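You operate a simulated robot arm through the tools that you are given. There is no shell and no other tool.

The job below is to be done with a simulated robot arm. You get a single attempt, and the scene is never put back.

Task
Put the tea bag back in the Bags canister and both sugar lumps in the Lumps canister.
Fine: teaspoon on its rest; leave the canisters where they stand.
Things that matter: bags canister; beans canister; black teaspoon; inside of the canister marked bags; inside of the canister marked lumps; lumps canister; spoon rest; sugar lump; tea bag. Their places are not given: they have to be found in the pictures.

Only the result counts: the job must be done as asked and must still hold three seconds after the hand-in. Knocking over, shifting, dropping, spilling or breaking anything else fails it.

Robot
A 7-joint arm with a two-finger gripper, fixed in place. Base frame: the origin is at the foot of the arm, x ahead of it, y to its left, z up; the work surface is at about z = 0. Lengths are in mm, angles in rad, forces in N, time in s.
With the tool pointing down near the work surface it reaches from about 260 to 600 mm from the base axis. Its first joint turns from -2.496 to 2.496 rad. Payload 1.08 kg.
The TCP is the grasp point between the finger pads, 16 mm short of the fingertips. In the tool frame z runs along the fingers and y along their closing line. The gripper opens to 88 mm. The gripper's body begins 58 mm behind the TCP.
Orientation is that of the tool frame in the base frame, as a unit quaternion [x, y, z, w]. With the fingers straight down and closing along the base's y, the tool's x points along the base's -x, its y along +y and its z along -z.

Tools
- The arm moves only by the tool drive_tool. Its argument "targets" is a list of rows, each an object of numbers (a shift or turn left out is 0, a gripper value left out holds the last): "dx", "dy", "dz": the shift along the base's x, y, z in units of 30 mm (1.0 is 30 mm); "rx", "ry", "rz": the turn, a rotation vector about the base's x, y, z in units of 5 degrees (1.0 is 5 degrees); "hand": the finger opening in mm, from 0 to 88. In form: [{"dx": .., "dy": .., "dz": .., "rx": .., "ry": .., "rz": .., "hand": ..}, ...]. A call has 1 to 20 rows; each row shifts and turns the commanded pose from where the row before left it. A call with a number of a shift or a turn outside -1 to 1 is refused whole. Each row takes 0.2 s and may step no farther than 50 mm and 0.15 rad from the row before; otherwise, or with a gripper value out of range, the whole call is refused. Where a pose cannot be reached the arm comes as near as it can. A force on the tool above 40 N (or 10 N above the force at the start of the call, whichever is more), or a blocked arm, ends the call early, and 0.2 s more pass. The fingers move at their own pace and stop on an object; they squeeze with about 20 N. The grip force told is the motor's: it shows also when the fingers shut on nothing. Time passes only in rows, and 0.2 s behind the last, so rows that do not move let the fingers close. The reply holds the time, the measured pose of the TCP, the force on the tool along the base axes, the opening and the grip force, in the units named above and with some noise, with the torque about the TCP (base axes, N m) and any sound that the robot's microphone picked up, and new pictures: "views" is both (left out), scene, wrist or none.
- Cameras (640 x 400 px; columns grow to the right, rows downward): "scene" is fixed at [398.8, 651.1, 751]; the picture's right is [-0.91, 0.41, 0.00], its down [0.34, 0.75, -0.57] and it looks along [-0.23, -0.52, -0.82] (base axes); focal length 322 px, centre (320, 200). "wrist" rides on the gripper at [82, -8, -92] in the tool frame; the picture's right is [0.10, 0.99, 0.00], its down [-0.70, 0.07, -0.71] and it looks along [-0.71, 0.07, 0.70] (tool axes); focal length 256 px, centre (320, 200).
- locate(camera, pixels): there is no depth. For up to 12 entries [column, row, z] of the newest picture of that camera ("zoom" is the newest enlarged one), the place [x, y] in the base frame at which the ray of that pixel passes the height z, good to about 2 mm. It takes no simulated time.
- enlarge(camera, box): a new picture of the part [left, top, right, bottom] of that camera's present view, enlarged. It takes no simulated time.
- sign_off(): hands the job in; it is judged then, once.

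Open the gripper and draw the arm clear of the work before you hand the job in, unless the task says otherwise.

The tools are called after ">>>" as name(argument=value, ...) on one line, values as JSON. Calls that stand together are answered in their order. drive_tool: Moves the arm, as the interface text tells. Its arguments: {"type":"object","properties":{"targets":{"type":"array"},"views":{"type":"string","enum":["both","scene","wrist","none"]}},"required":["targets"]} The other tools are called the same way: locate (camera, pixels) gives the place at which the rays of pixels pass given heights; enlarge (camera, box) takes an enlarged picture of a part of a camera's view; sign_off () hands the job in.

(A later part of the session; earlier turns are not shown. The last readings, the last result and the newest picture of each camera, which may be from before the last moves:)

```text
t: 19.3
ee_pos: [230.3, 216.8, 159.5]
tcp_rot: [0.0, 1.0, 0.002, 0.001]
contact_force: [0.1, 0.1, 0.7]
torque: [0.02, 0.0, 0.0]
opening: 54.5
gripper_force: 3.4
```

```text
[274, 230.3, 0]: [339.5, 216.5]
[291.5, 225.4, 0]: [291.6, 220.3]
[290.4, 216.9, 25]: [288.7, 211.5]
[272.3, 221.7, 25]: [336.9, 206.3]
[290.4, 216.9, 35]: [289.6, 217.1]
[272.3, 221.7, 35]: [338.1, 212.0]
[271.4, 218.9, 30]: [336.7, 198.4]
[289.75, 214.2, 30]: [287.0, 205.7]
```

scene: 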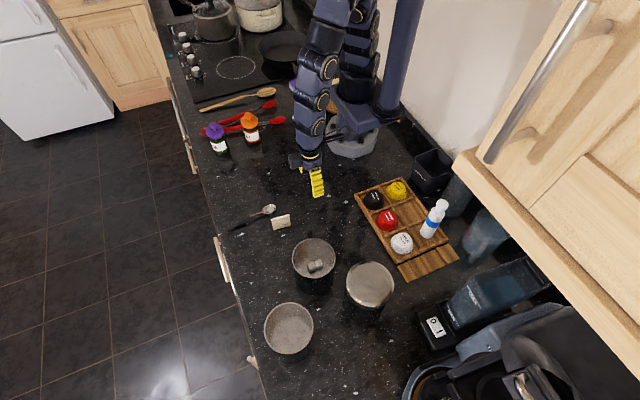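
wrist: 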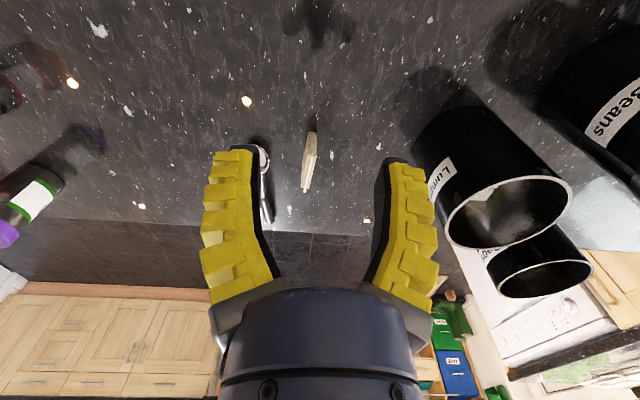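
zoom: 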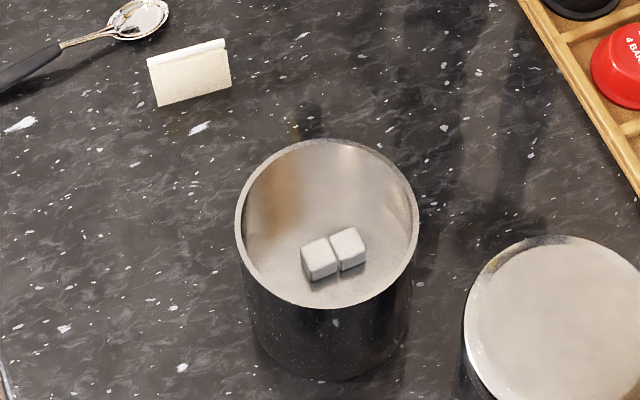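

The tea bag spans about (293,216) to (340,212.5), is about 8 mm thick and 45 mm tall, with a yaw of about −4°. I'll hover above its centre (316.5,214) with matching yaw and look again.

>>> drive_tool(targets=[{"dx": 0.957, "dy": -0.03, "dz": -0.6, "rz": -0.28, "hand": 40}, {"dx": 0.957, "dy": -0.03, "dz": -0.6, "rz": -0.28}, {"dx": 0.957, "dy": -0.03, "dz": -0.6, "rz": -0.29}, {}])

```text
t: 20.3
ee_pos: [315.5, 213.0, 104.1]
tcp_rot: [0.038, 0.999, 0.001, 0.001]
contact_force: [-0.2, -1.4, 0.3]
torque: [-0.01, 0.0, 0.0]
opening: 45.1
gripper_force: 3.2
```

scene: 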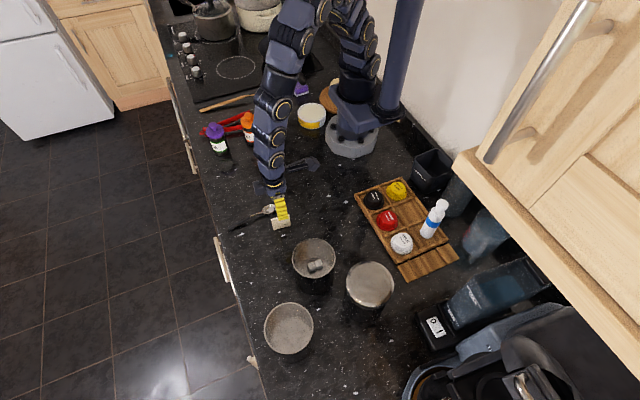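
wrist: 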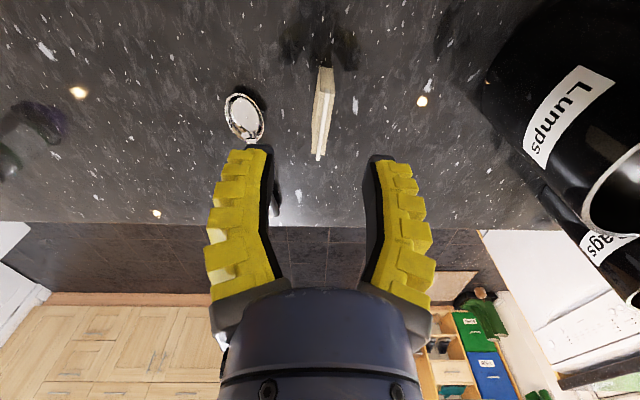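

The bag is seen between the fingers at (322,115). I'll zoom to verify alignment before descending.

>>> enlarge(camera="wrist", box=[270, 55, 380, 175])

>>> locate(camera="wrist", pixels=[[317, 67, 0], [334, 67, 0], [328, 96, 45], [319, 160, 45], [314, 154, 42], [325, 155, 42]])

```text
3.33 times, centred on (325, 115) of wrist
```

zoom: 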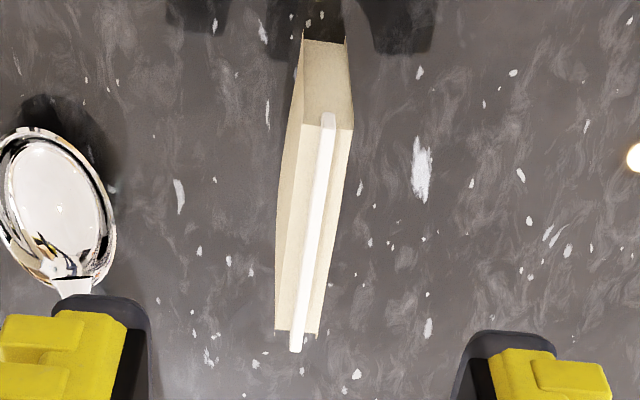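

```text
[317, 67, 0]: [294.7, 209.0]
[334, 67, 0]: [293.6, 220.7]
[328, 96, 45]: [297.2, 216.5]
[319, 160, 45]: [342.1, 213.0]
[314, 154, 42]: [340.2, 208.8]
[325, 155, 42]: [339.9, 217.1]
```

Bag centre refined to (317.5,214.6) with good yaw. I'll descend to z≈33 so the pads straddle mid-height, close, and lift slightly to check.

>>> drive_tool(targets=[{"dx": 0.06, "dy": 0.05, "dz": -0.9}, {"dz": -0.9}, {"dz": -0.57}, {}, {"hand": 12}, {"hand": 3}, {"hand": 0}, {"hand": 0}, {"dz": 0.3}, {"dz": 0.7}])

```text
t: 22.5
ee_pos: [315.5, 214.8, 62.8]
tcp_rot: [0.038, 0.999, 0.0, 0.0]
contact_force: [-0.5, -0.4, 0.5]
torque: [-0.01, 0.03, -0.01]
opening: 6.1
gripper_force: 19.9
```

scene: 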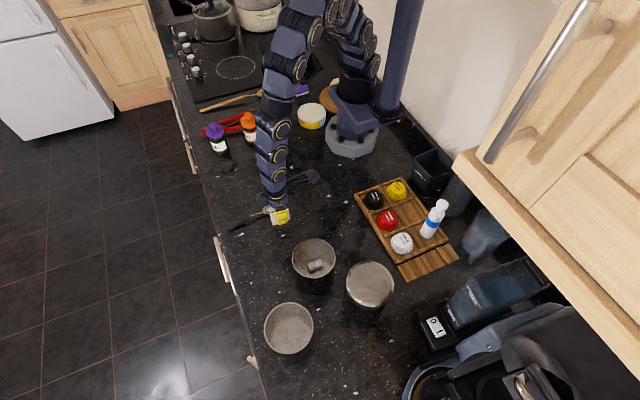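
wrist: 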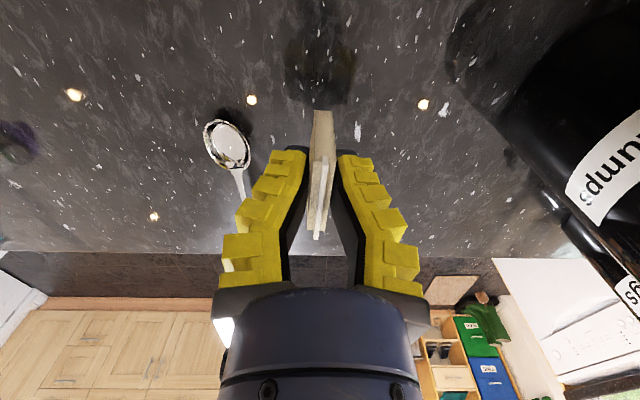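

The bag is lifted with the fingers (seen at (320,180)). I'll raise to z≈170 and travel part-way toward the Bags canister.

>>> drive_tool(targets=[{"dz": 0.9}, {"dz": 0.9}, {"dz": 0.9}, {"dz": 0.9}, {"dx": 0.26, "dy": 0.917}, {"dx": 0.26, "dy": 0.917}, {"dx": 0.26, "dy": 0.917}, {"dx": 0.26, "dy": 0.917}, {"dx": 0.26, "dy": 0.917}, {"dx": 0.26, "dy": 0.917}])

```text
t: 24.7
ee_pos: [362.3, 379.1, 169.1]
tcp_rot: [0.037, 0.999, 0.0, 0.0]
contact_force: [0.1, -0.6, 0.8]
torque: [0.02, -0.03, 0.0]
opening: 5.8
gripper_force: 19.9
```

scene: 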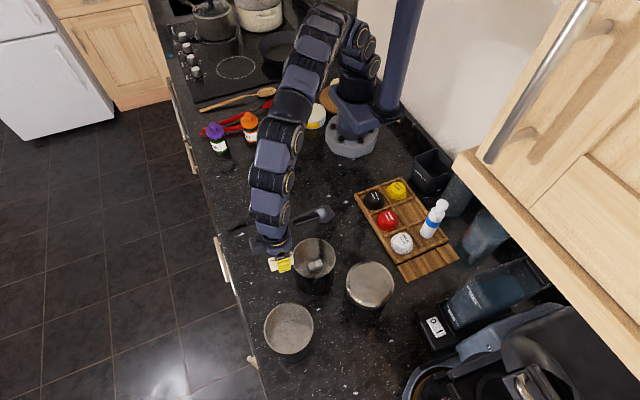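
wrist: 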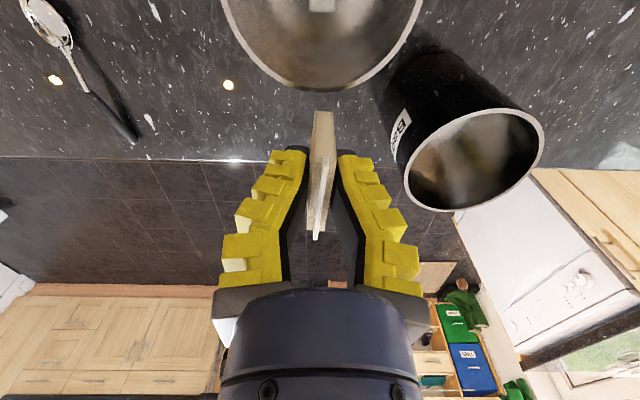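

Still held with a steady 20 N grip at (362,379,169). Continuing outward toward the Bags canister centre to see how far the arm reaches.

>>> drive_tool(targets=[{"dx": 0.26, "dy": 0.92}, {"dx": 0.26, "dy": 0.92}, {"dx": 0.26, "dy": 0.92}, {"dx": 0.2, "dy": 0.8}, {}])

```text
t: 25.9
ee_pos: [381.7, 464.3, 169.6]
tcp_rot: [0.038, 0.999, 0.002, 0.001]
contact_force: [0.2, 0.0, 0.2]
torque: [0.0, 0.02, -0.02]
opening: 6.0
gripper_force: 20.0
out of reach, approached as far as the arm can: row 4
```

scene: 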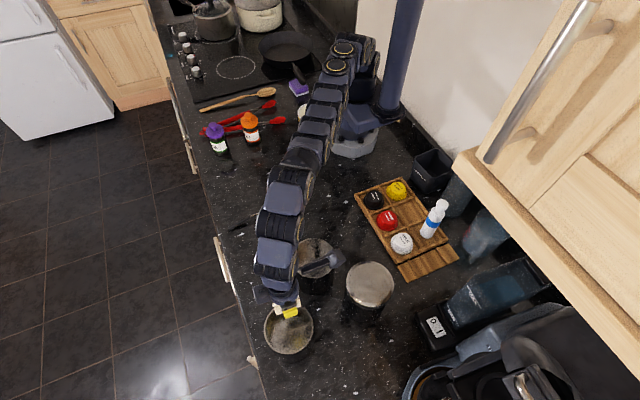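
wrist: 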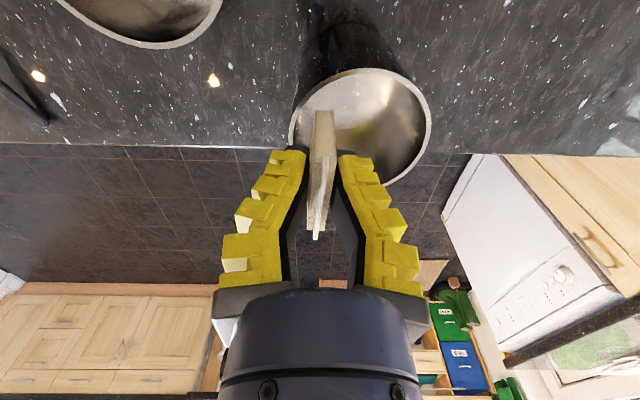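

The arm tops out at about r=601 mm with the tool vertical, roughly 28 mm short of the canister centre. I'll tilt the tool outward by 15° in the radial direction to gain reach while keeping height.

>>> drive_tool(targets=[{"rx": 0.78, "ry": -0.625}, {"rx": 0.78, "ry": -0.625}, {"rx": 0.78, "ry": -0.625}, {}, {}])

```text
t: 27.1
ee_pos: [382.4, 464.4, 170.0]
tcp_rot: [0.038, 0.991, 0.106, 0.079]
contact_force: [0.4, -0.3, 0.7]
torque: [0.04, 0.02, -0.02]
opening: 5.7
gripper_force: 20.5
```

scene: 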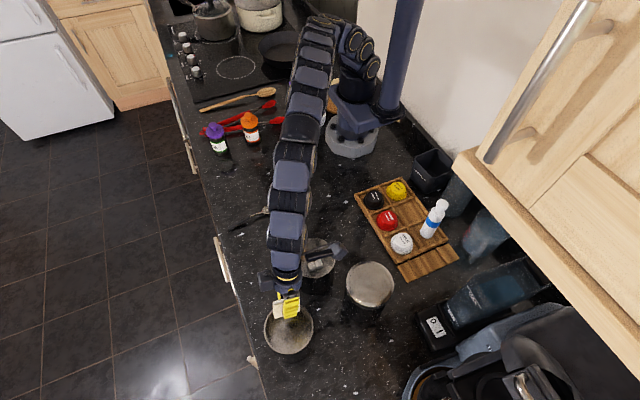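
wrist: 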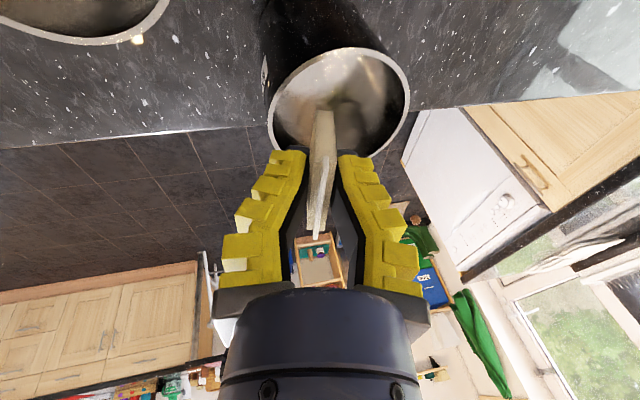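

With the 15° tilt, TCP is still at (382,464,170). Now I'll shift toward the canister centre, to about (389,486), and check the view.

>>> drive_tool(targets=[{"dx": 0.12, "dy": 0.37}, {"dx": 0.12, "dy": 0.37}, {}])

```text
t: 27.9
ee_pos: [390.2, 486.7, 169.8]
tcp_rot: [0.037, 0.991, 0.106, 0.078]
contact_force: [0.3, -0.2, -1.1]
torque: [0.01, 0.03, -0.02]
opening: 6.2
gripper_force: 20.1
```

scene: 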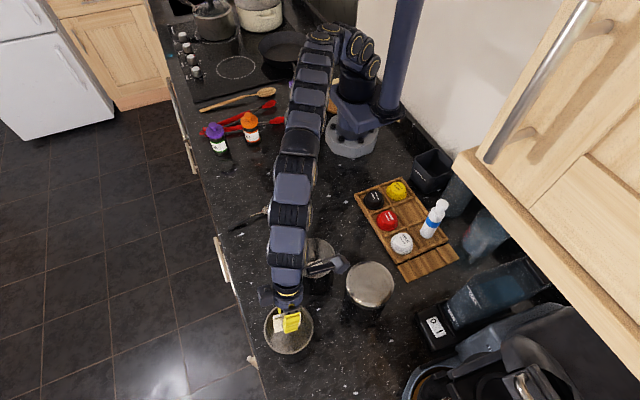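
wrist: 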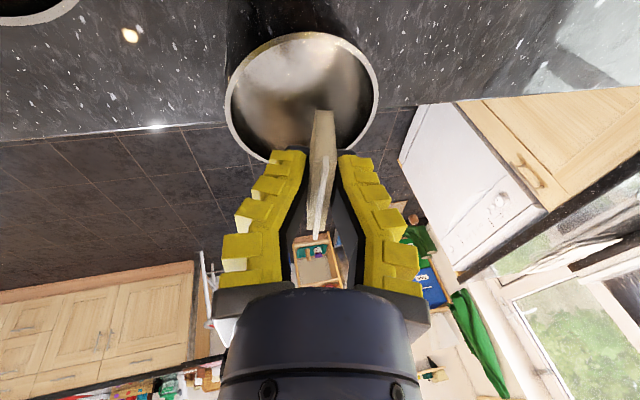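

TCP reached (390,487,170). I'll confirm the Bags rim location from this tilted view before lowering.

>>> locate(camera="wrist", pixels=[[226, 102, 104], [378, 90, 104], [308, 33, 104], [258, 155, 104], [357, 148, 104]])

>>> enlarge(camera="wrist", box=[210, 20, 400, 180])

>>> enlarge(camera="scene", box=[235, 255, 345, 365])

```text
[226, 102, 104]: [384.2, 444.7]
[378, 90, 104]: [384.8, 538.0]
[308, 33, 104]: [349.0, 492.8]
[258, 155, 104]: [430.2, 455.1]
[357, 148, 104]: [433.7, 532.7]
```

```text
2.50 times, centred on (305, 100) of wrist
```

zoom: 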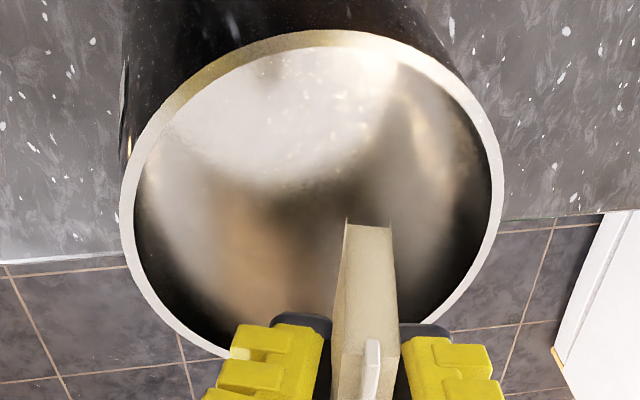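

```text
3.64 times, centred on (290, 310) of scene
```

zoom: 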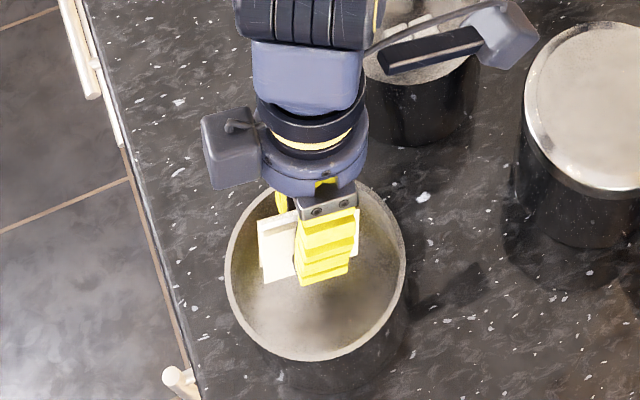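

Bags rim centre comes out at about (395,491), so the bag is well within the opening. I'll lower it gradually to z≈98, leaving its lowest corner a few mm above the expected floor.

>>> drive_tool(targets=[{"dz": -0.6}, {"dz": -0.6}, {"dz": -0.6}, {"dz": -0.4}, {"dz": -0.2}, {}])

```text
t: 29.3
ee_pos: [390.6, 487.9, 98.5]
tcp_rot: [0.037, 0.991, 0.106, 0.079]
contact_force: [-0.3, 0.1, 6.8]
torque: [0.02, 0.16, -0.02]
opening: 6.0
gripper_force: 19.8
```

scene: 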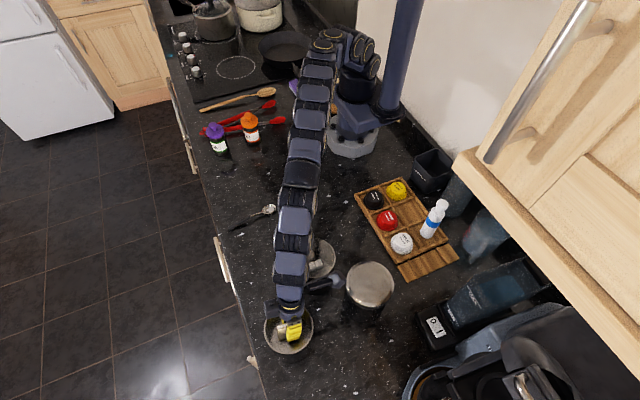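
wrist: 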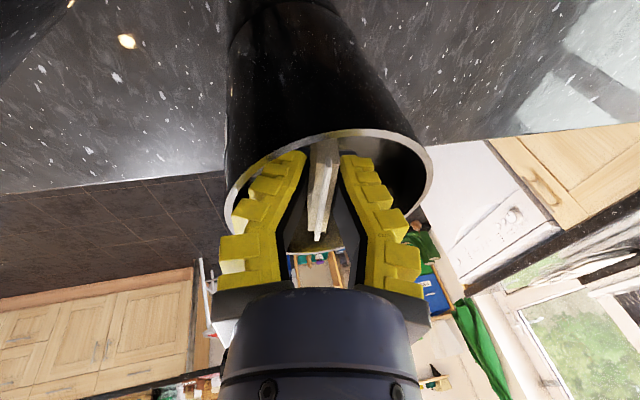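

A 7 N upward reading with near-side torque shows the bag's lower near corner is touching the canister floor. I'll open the fingers gently to release it.

>>> drive_tool(targets=[{"hand": 10}, {"hand": 14}, {"hand": 20}, {"hand": 26}, {}])

```text
t: 30.5
ee_pos: [390.0, 487.1, 97.7]
tcp_rot: [0.038, 0.991, 0.104, 0.079]
contact_force: [0.7, 1.0, 0.2]
torque: [-0.04, -0.02, -0.01]
opening: 30.2
gripper_force: 3.1
```

scene: 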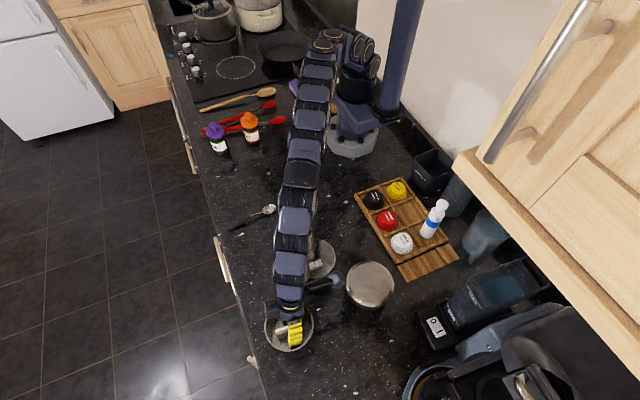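
wrist: 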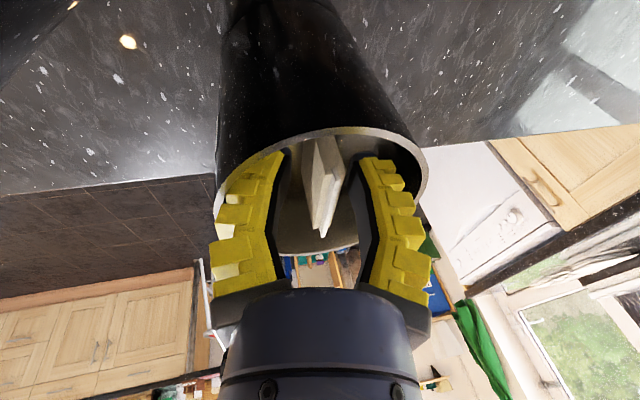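

The bag is free between the fingers. I'll withdraw slowly along the tool axis so the fingers slide clear of it.

>>> drive_tool(targets=[{"dx": -0.05, "dy": -0.06, "dz": 0.29}, {"dx": -0.05, "dy": -0.06, "dz": 0.29}, {"dx": -0.08, "dy": -0.1, "dz": 0.48}, {"dx": -0.1, "dy": -0.13, "dz": 0.65}, {"dx": -0.13, "dy": -0.16, "dz": 0.77}, {}])

```text
t: 31.9
ee_pos: [376.8, 472.4, 172.5]
tcp_rot: [0.037, 0.991, 0.105, 0.079]
contact_force: [-0.3, -0.7, 0.2]
torque: [0.02, 0.0, -0.04]
opening: 30.8
gripper_force: 2.8
```

scene: 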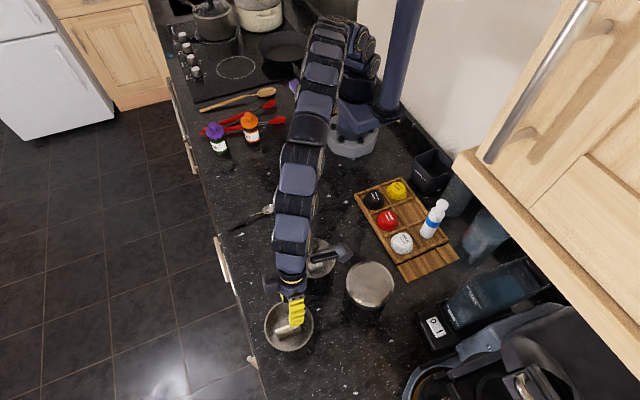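
wrist: 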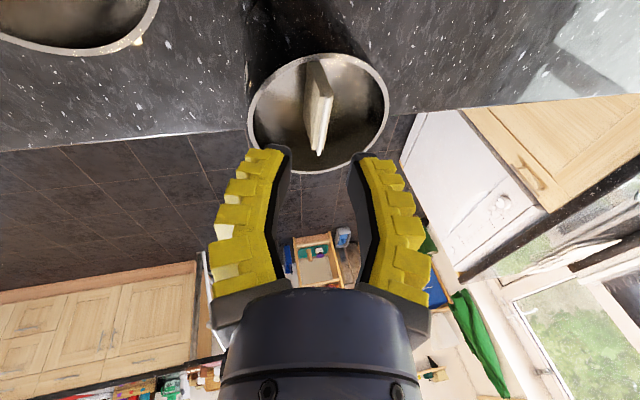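

The bag stands inside the Bags canister at (318,105) in the wrist view. I'll zoom to confirm it, and zoom on the suspected spoon rest at (425,262) in the scene.

>>> enlarge(camera="wrist", box=[235, 40, 405, 180])

>>> enlarge(camera="scene", box=[390, 230, 470, 285])

>>> enlarge(camera="scene", box=[345, 165, 475, 290])

```text
2.86 times, centred on (320, 110) of wrist
```

zoom: 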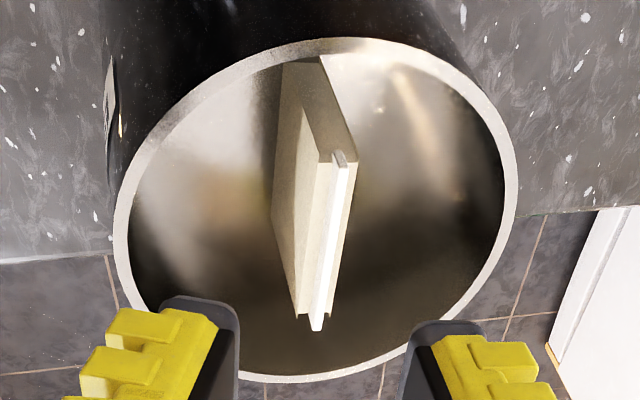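

```text
7.27 times, centred on (430, 258) of scene
```

zoom: 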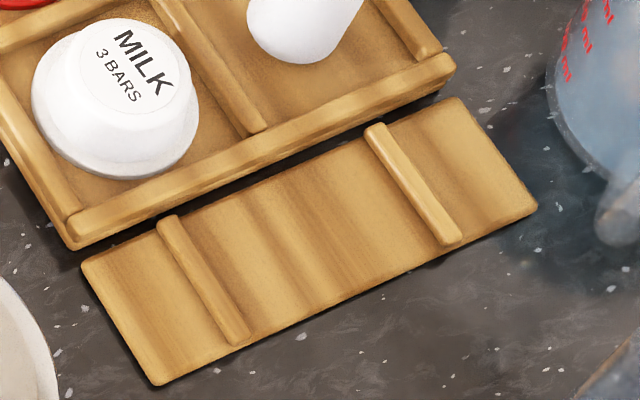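

```text
3.20 times, centred on (410, 228) of scene
```

zoom: 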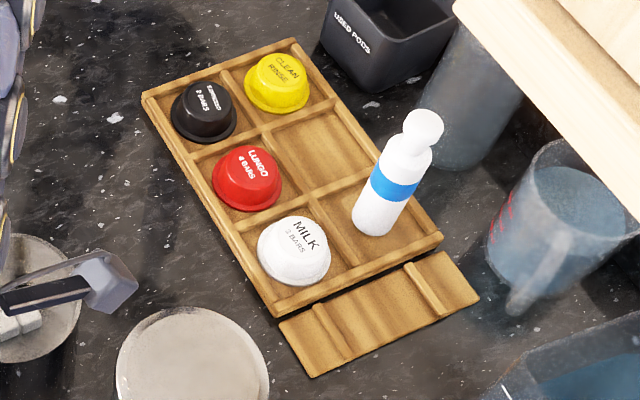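

The tea bag stands inside Bags, and the separate wooden board with two cross ridges (zoom (310,240)) must be the spoon rest, with the black-handled teaspoon lying off it. I'll untilt, retreat over clear counter and swing round to view the rest with the wrist camera.

>>> drive_tool(targets=[{"dx": -0.4, "dy": -0.47, "dz": 0.3, "rx": -0.78, "ry": 0.625}, {"dx": -0.4, "dy": -0.47, "dz": 0.3, "rx": -0.78, "ry": 0.625}, {"dx": -0.4, "dy": -0.47, "dz": 0.3, "rx": -0.78, "ry": 0.625}, {"dx": -0.7, "dy": -0.24, "dz": 0.1, "rz": 1.0}, {"dx": -0.7, "dy": -0.24, "dz": 0.1, "rz": 1.0}, {"dx": -0.7, "dy": -0.24, "dz": 0.1, "rz": 1.0}, {"dx": -0.7, "dy": -0.24, "dz": 0.1, "rz": 1.0}, {"dx": -0.7, "dy": -0.24, "dz": 0.1, "rz": 1.0}, {"dx": -0.7, "dy": -0.24, "dz": 0.1, "rz": 1.0}, {"dx": -0.7, "dy": -0.24, "dz": 0.1, "rz": 1.0}, {"dx": -0.7, "dy": -0.24, "dz": 0.1, "rz": 1.0}, {"dx": -0.7, "dy": -0.24, "dz": 0.1, "rz": 1.0}, {"dx": -0.7, "dy": -0.24, "dz": 0.1, "rz": 1.0}, {"dx": -0.7, "dy": -0.24, "rz": 1.0}, {"dx": -0.7, "dy": -0.24, "rz": 1.0}, {"dx": -0.7, "dy": -0.24, "rz": 1.0}, {"dx": -0.7, "dy": -0.24, "rz": 1.0}, {}])

```text
t: 35.2
ee_pos: [120.3, 301.9, 174.6]
tcp_rot: [-0.406, 0.91, -0.043, -0.075]
contact_force: [-0.4, 0.7, -0.5]
torque: [0.0, -0.01, 0.0]
opening: 31.0
gripper_force: 3.7
stopped in row 16: the arm was blocked; the commanded pose is now the measured one
```

scene: 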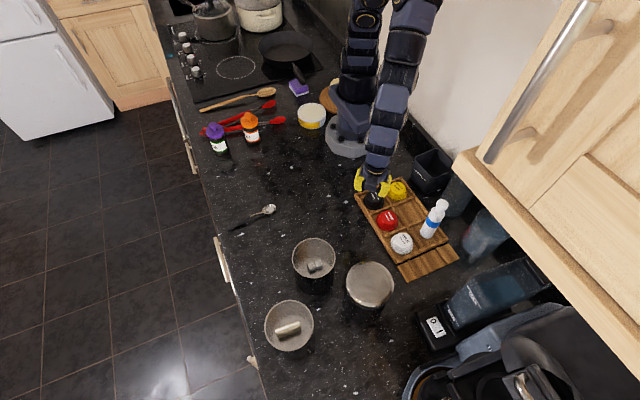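
wrist: 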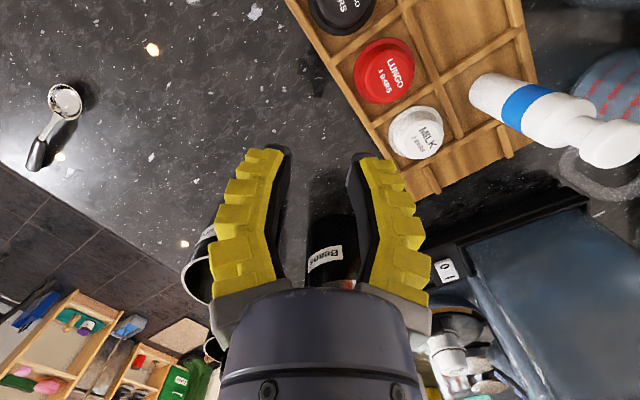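

The arm stopped as blocked near (120,302,175) with no contact force, apparently a joint or fold limit, leaving the tool tilted about 10° inward. Nothing looks disturbed; I'll straighten the tool and back out toward open space.

>>> drive_tool(targets=[{"dx": 0.4, "dy": 0.3, "dz": 0.3, "rx": 0.8, "ry": -0.58}, {"dx": 0.4, "dy": 0.3, "dz": 0.3, "rx": 0.8, "ry": -0.58}, {"dx": 0.4, "dy": 0.3, "rz": -1.0}, {"dx": 0.4, "dy": 0.3, "rz": -1.0}, {}])

```text
t: 36.5
ee_pos: [166.9, 339.9, 192.7]
tcp_rot: [-0.332, 0.943, -0.002, 0.003]
contact_force: [-0.3, 0.9, -0.2]
torque: [-0.01, -0.01, 0.0]
opening: 30.9
gripper_force: 3.3
```

scene: 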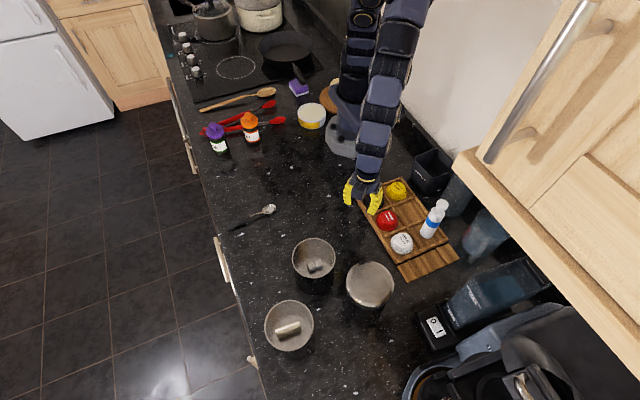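
wrist: 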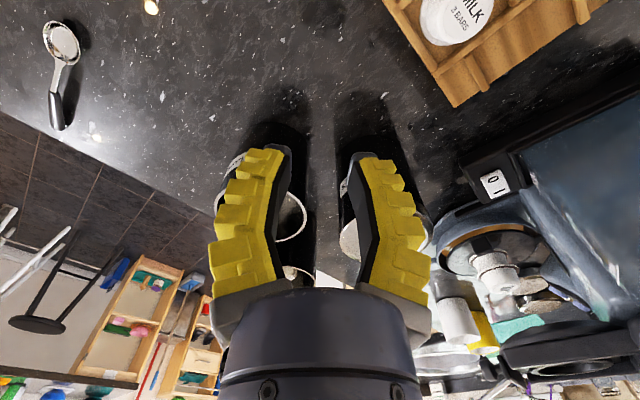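

The tool is vertical again at (167,340,193). Before moving toward the rest, I'll check where the wall cabinet's lower edge (460,157)–(640,370), the bottle and the rest's corners lie.

>>> locate(camera="scene", pixels=[[458, 165, 400], [458, 165, 500], [560, 290, 400], [560, 290, 500], [425, 237, 10], [441, 203, 100], [441, 203, 120], [495, 310, 100], [490, 250, 10]])

>>> locate(camera="scene", pixels=[[397, 266.9, 6], [407.3, 283.4, 6], [460, 258.7, 6], [448.6, 243.8, 6], [408.7, 260.8, 10], [419, 277.5, 10], [437.6, 248, 10], [448.2, 263.8, 10], [427, 263.5, 6]])

```text
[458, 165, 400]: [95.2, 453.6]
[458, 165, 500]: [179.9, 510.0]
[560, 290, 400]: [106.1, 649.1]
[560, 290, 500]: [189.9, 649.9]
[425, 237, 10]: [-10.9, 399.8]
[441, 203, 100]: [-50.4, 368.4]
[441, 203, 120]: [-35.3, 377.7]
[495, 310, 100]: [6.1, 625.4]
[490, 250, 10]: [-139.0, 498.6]
```

```text
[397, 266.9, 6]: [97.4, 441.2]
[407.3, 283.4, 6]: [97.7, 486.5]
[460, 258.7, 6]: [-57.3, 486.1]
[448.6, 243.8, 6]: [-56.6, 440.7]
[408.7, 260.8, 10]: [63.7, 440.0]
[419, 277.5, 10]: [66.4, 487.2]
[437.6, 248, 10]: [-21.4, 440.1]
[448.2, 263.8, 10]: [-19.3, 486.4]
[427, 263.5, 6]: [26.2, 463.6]
```

The rest spans x −57…97, y 440…486, with ridges at x≈65 and −20; the bottle is at about (−11,392). I need the jug's position as well, since the wrist camera would hang at about x=−62 while placing with this yaw.

>>> enlarge(camera="scene", box=[410, 170, 540, 330])

>>> locate(camera="scene", pixels=[[462, 245, 0], [473, 262, 20], [478, 212, 130], [478, 212, 100], [508, 240, 130], [508, 240, 100], [448, 300, 30], [460, 305, 60], [460, 305, 100]])

```text
2.50 times, centred on (475, 250) of scene
```

zoom: 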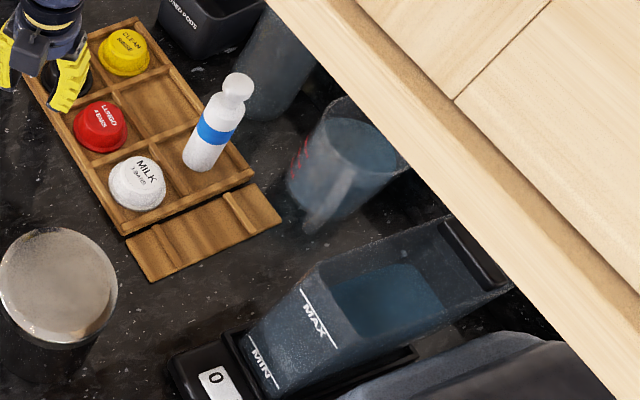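

```text
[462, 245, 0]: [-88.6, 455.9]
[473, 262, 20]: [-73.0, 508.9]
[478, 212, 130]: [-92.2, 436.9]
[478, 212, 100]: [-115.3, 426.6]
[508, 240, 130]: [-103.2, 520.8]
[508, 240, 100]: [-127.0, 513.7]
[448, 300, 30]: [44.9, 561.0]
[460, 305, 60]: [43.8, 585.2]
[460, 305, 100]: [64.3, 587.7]
```

The jug occupies x < −75 near the rest, so I'll place the spoon while gripping its handle side (TCP near x≈44), keeping the camera clear. First I'll do a dry run to (44,463,~165) with yaw 0 to test reachability and see the rest up close.

>>> drive_tool(targets=[{"dx": -0.4, "dy": 0.4, "rz": -0.97}, {"dx": -0.4, "dy": 0.4, "rz": -0.97}, {"dx": -0.4, "dy": 0.4, "rz": -0.97}, {"dx": -0.4, "dy": 0.4, "rz": -0.97}, {"dx": -0.4, "dy": 0.4, "rz": -0.97}, {"dx": -0.4, "dy": 0.4, "rz": -0.97}, {"dx": -0.4, "dy": 0.4, "rz": -0.97}, {"dx": -0.4, "dy": 0.4, "rz": -0.97}, {}])

```text
t: 38.5
ee_pos: [79.8, 434.3, 194.1]
tcp_rot: [0.015, 1.0, 0.001, -0.004]
contact_force: [0.1, -0.3, 0.4]
torque: [0.05, 0.03, 0.0]
opening: 30.8
gripper_force: 3.3
```

scene: 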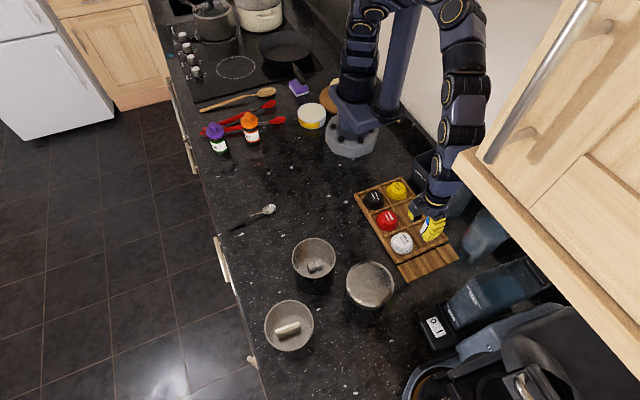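
wrist: 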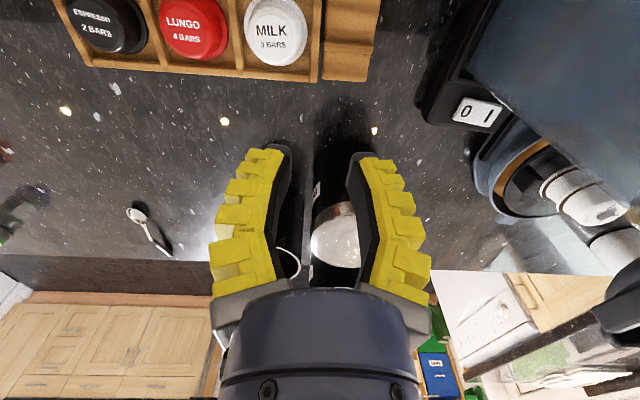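

Reached (80,434,194); the rest's near end is at (350,40) in the wrist view. To stay well below the wall cabinet, I'll descend to z≈140 first and then slide to (44,463) to view the rest.

>>> drive_tool(targets=[{"dz": -0.9}, {"dz": -0.9}, {"dx": -0.4, "dy": 0.32}, {"dx": -0.4, "dy": 0.32}, {"dx": -0.4, "dy": 0.32}, {}])

```text
t: 39.9
ee_pos: [35.0, 463.2, 139.1]
tcp_rot: [0.002, 1.0, -0.001, 0.002]
contact_force: [0.6, -0.3, 0.3]
torque: [0.02, 0.0, 0.02]
opening: 31.1
gripper_force: 3.4
```

scene: 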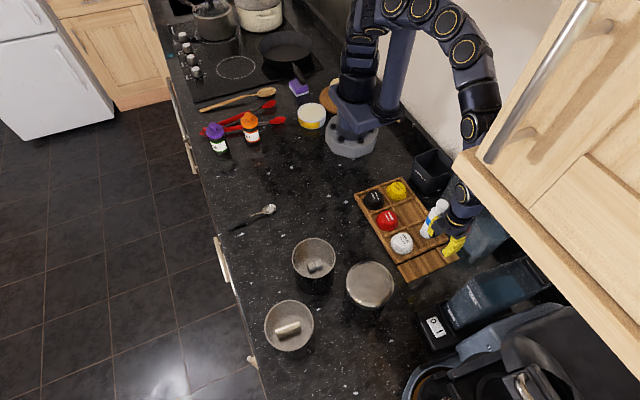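
wrist: 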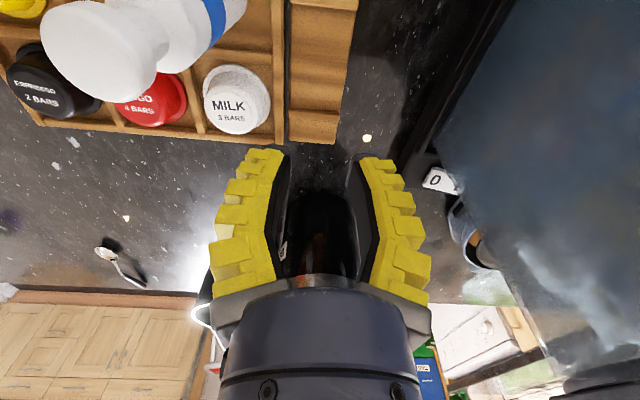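

The pose is reachable: the rest is seen at (288–355, 0–142) in the wrist view, with the bottle at upper left. I'll zoom and measure the rest here.

>>> enlarge(camera="wrist", box=[200, 0, 440, 160])

>>> locate(camera="wrist", pixels=[[290, 141, 6], [336, 141, 6], [291, 5, 6], [357, 8, 6], [290, 112, 10], [340, 110, 10], [290, 141, 0], [336, 141, 0]])

```text
2.50 times, centred on (320, 80) of wrist
```

zoom: 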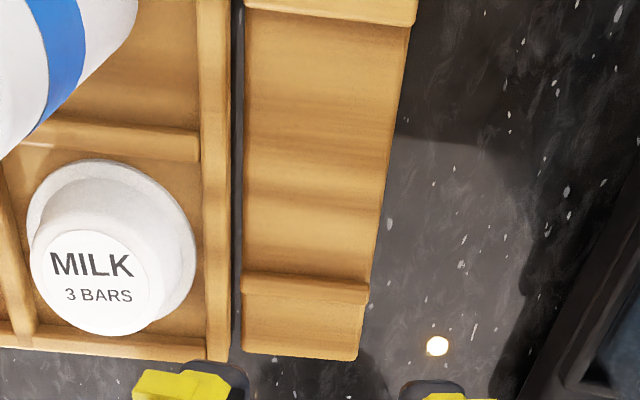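

```text
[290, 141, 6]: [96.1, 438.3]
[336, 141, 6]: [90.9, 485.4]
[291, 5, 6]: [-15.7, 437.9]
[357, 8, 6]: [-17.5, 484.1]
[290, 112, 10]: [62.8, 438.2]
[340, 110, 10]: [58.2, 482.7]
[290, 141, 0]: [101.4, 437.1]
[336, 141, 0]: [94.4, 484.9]
```

The rest is confirmed at x −57…95, y 438…485 (centre about (19,462)), with its near ridge at x≈62. Now I'll back out the same way, rise, and travel to hover above the spoon's handle near (400,160).

>>> drive_tool(targets=[{"dx": 0.47, "dy": -0.32}, {"dx": 0.47, "dy": -0.32}, {"dx": 0.46, "dy": -0.33}, {"dz": 0.9}, {"dz": 0.9}, {"dx": 0.98, "dy": -0.83}, {"dx": 0.98, "dy": -0.83}, {"dx": 0.98, "dy": -0.83}, {"dx": 0.98, "dy": -0.83}, {"dx": 0.98, "dy": -0.83}, {"dx": 0.98, "dy": -0.83}, {"dx": 0.98, "dy": -0.83}, {"dx": 0.98, "dy": -0.83}, {"dx": 0.98, "dy": -0.83, "dz": -0.8, "hand": 40}, {"dx": 0.98, "dy": -0.83, "dz": -0.8}, {"dx": 0.98, "dy": -0.83, "dz": -0.8}, {}])

```text
t: 43.5
ee_pos: [399.4, 161.2, 122.8]
tcp_rot: [0.001, 1.0, -0.001, 0.002]
contact_force: [0.7, 0.2, -0.8]
torque: [0.01, 0.0, 0.0]
opening: 44.6
gripper_force: 3.8
```

scene: 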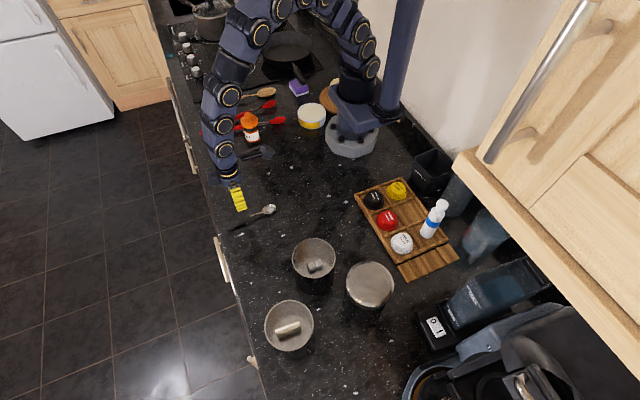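
wrist: 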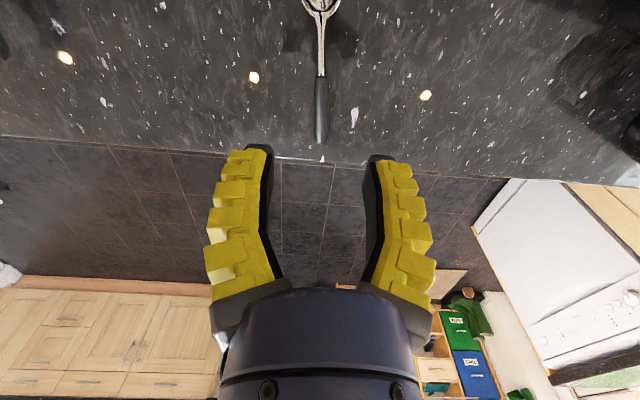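

The spoon lies vertically in the wrist view: bowl at the top (322,0), handle from (320,77) to (321,143). I'll zoom and measure its line, width and height.

>>> enlarge(camera="wrist", box=[270, 0, 370, 155])

>>> enlarge(camera="scene", box=[222, 197, 287, 237])

>>> locate(camera="wrist", pixels=[[320, 80, 10], [321, 110, 8], [321, 142, 5], [314, 110, 8], [328, 110, 8], [322, 30, 5], [320, 76, 5], [320, 76, 12]])

```text
2.58 times, centred on (320, 78) of wrist
```

zoom: 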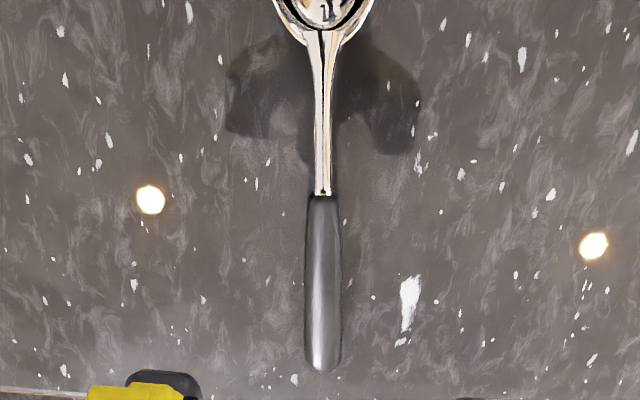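

```text
9.85 times, centred on (254, 217) of scene
```

zoom: 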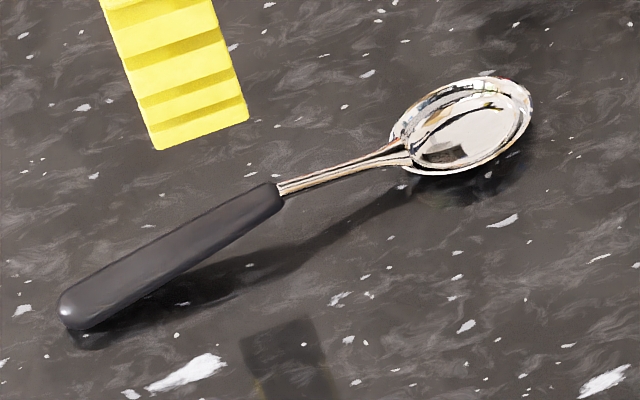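

```text
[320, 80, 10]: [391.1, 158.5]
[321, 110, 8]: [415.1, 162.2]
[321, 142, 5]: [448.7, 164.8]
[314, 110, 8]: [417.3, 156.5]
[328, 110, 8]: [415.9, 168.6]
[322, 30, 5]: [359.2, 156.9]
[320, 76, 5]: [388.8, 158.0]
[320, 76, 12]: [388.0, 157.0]
```

The handle is about 12 mm wide, runs at about +5° yaw, and its centre at x≈405 is (405,161), z≈10. I'll align yaw, descend to z≈19.5 and close on it.

>>> drive_tool(targets=[{"dx": 0.19, "rz": 1.0, "dz": -0.9, "hand": 36}, {"dz": -0.9}, {"dz": -0.9}, {"dz": -0.6}, {"dz": -0.14}, {}, {"hand": 16}, {"hand": 6}, {"hand": 2}, {"hand": 0}])

```text
t: 45.6
ee_pos: [406.3, 160.5, 17.8]
tcp_rot: [-0.041, 0.999, -0.002, 0.002]
contact_force: [-3.0, 0.1, 7.3]
torque: [0.05, 0.02, 0.02]
opening: 6.1
gripper_force: 19.8
```

scene: 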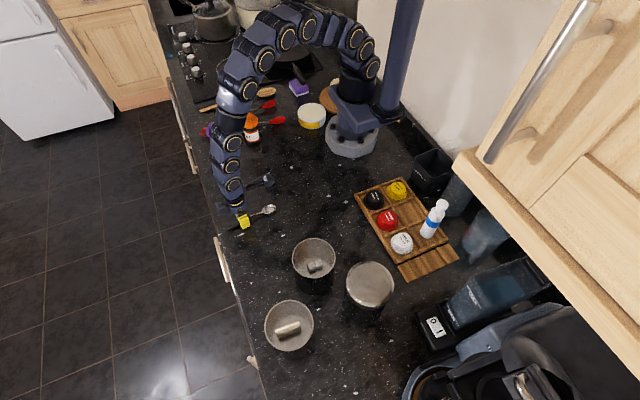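
wrist: 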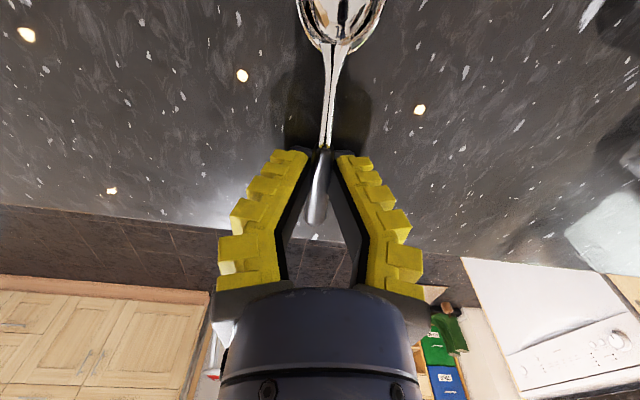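

The fingers closed on the handle at 20 N, with the handle between the tips at (318,185). I'll lift slowly and see how the spoon hangs.

>>> drive_tool(targets=[{"dz": 0.2}, {"dz": 0.4}, {"dz": 0.7}, {"dz": 0.7}, {}])

```text
t: 46.9
ee_pos: [405.3, 160.9, 78.3]
tcp_rot: [-0.042, 0.999, -0.002, 0.002]
contact_force: [-0.3, -0.4, 0.1]
torque: [0.0, 0.02, -0.02]
opening: 6.0
gripper_force: 19.9
```

scene: 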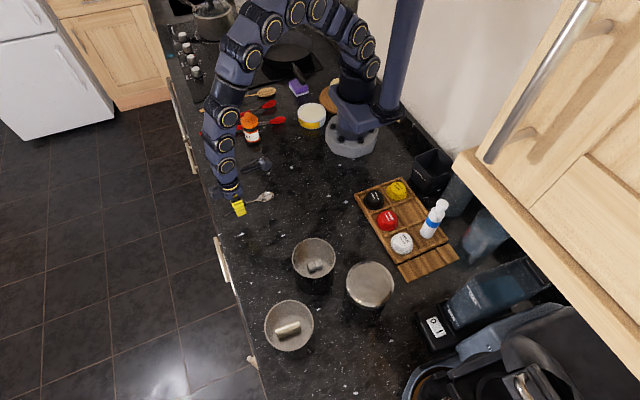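
wrist: 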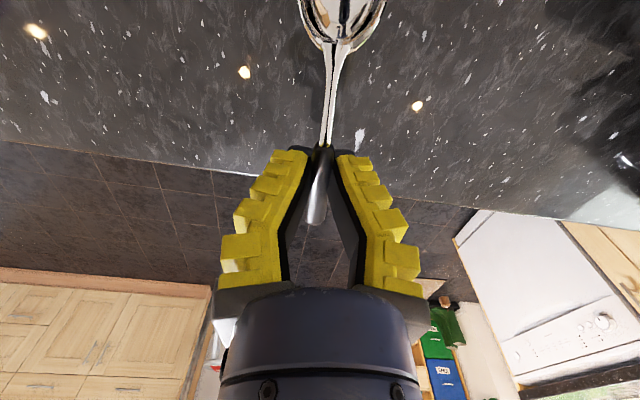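

The spoon is held level (bowl at (340,15), handle end at (315,215)). I'll raise to z≈194 and carry it to (100,445), turning −5° so it lines up with the rest, keeping clear of the bottle and the Beans canister.

>>> drive_tool(targets=[{"dz": 0.6}, {"dz": 0.9}, {"dz": 0.9}, {"dz": 0.9}, {"dz": 0.55}, {"dx": -0.925, "dy": 0.861, "rz": -0.091}, {"dx": -0.925, "dy": 0.861, "rz": -0.091}, {"dx": -0.925, "dy": 0.861, "rz": -0.091}, {"dx": -0.925, "dy": 0.861, "rz": -0.091}, {"dx": -0.925, "dy": 0.861, "rz": -0.091}, {"dx": -0.925, "dy": 0.861, "rz": -0.091}, {"dx": -0.925, "dy": 0.861, "rz": -0.091}, {"dx": -0.925, "dy": 0.861, "rz": -0.091}, {"dx": -0.925, "dy": 0.861, "rz": -0.091}, {"dx": -0.925, "dy": 0.861, "rz": -0.091}, {"dx": -0.925, "dy": 0.861, "rz": -0.091}, {}])

```text
t: 50.5
ee_pos: [99.0, 446.6, 192.3]
tcp_rot: [0.002, 1.0, -0.003, 0.002]
contact_force: [-0.4, -0.5, -0.2]
torque: [-0.03, -0.01, -0.02]
opening: 6.0
gripper_force: 20.3
```

scene: 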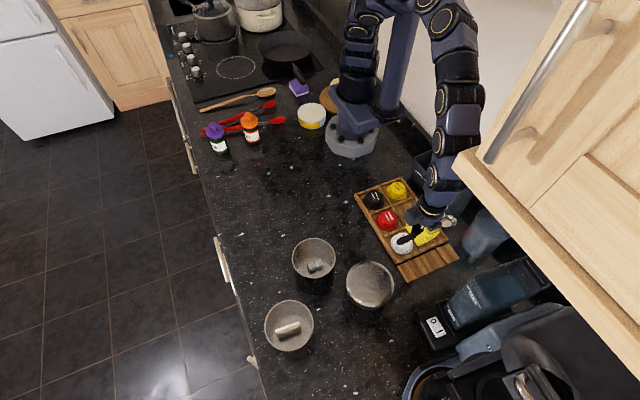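
wrist: 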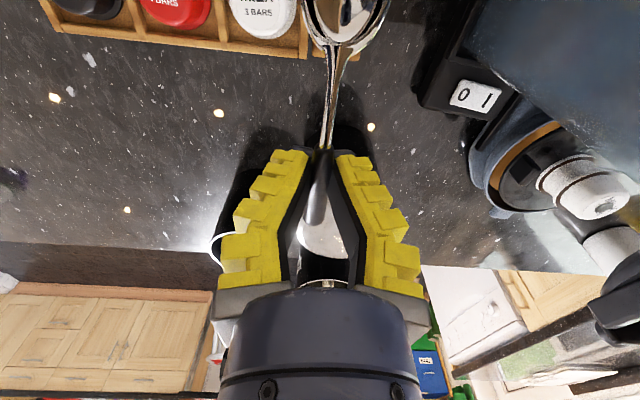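

The spoon is still held at (99,447,192). I'll zoom on both views to check its attitude before descending.

>>> enlarge(camera="scene", box=[385, 190, 475, 285])

>>> enlarge(camera="wrist", box=[230, 0, 430, 240])

```text
4.21 times, centred on (430, 238) of scene
```

zoom: 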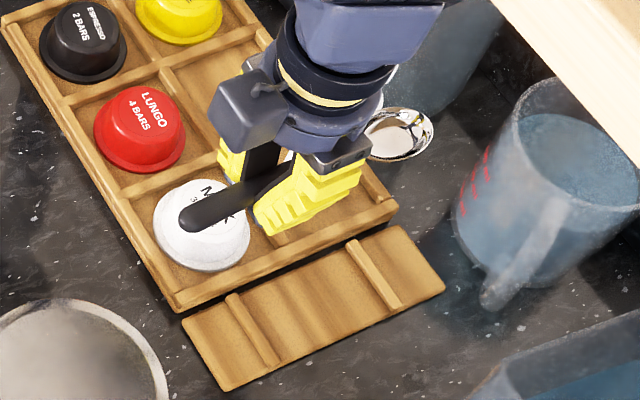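

```text
1.67 times, centred on (330, 120) of wrist
```

zoom: 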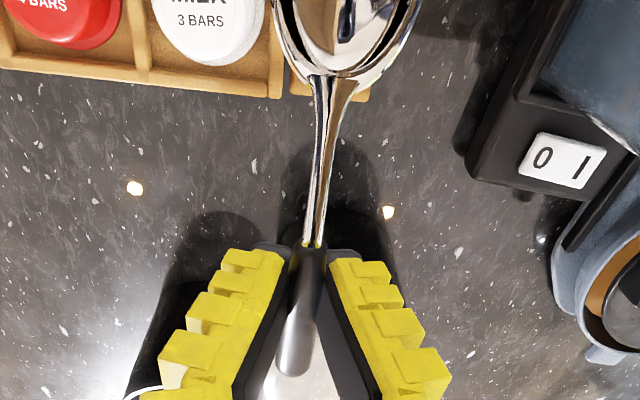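

Attitude looks good. I'll descend to z≈110 here and then slide over the rest to (43,462), still well above it.

>>> drive_tool(targets=[{"dz": -0.9}, {"dz": -0.9}, {"dz": -0.9}, {"dx": -0.62, "dy": 0.17}, {"dx": -0.62, "dy": 0.17}, {"dx": -0.62, "dy": 0.17}, {}])

```text
t: 52.0
ee_pos: [41.2, 459.2, 113.0]
tcp_rot: [0.002, 1.0, -0.004, 0.002]
contact_force: [0.7, -0.3, -0.3]
torque: [0.02, -0.02, -0.01]
opening: 6.0
gripper_force: 20.0
```

scene: 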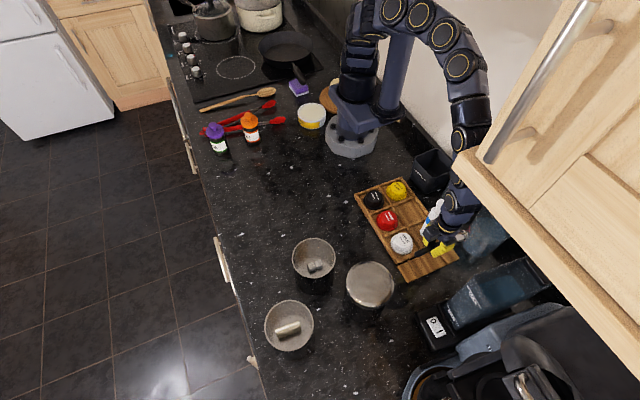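
wrist: 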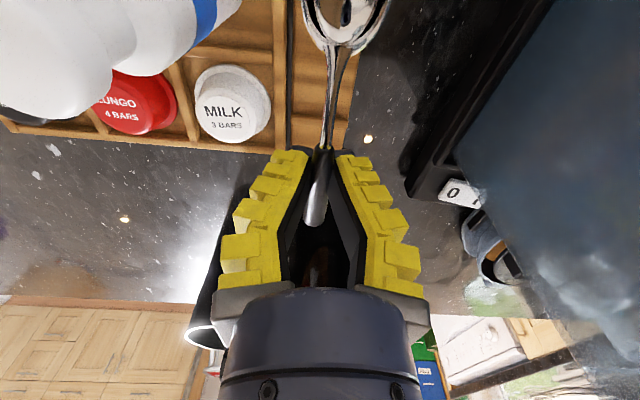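

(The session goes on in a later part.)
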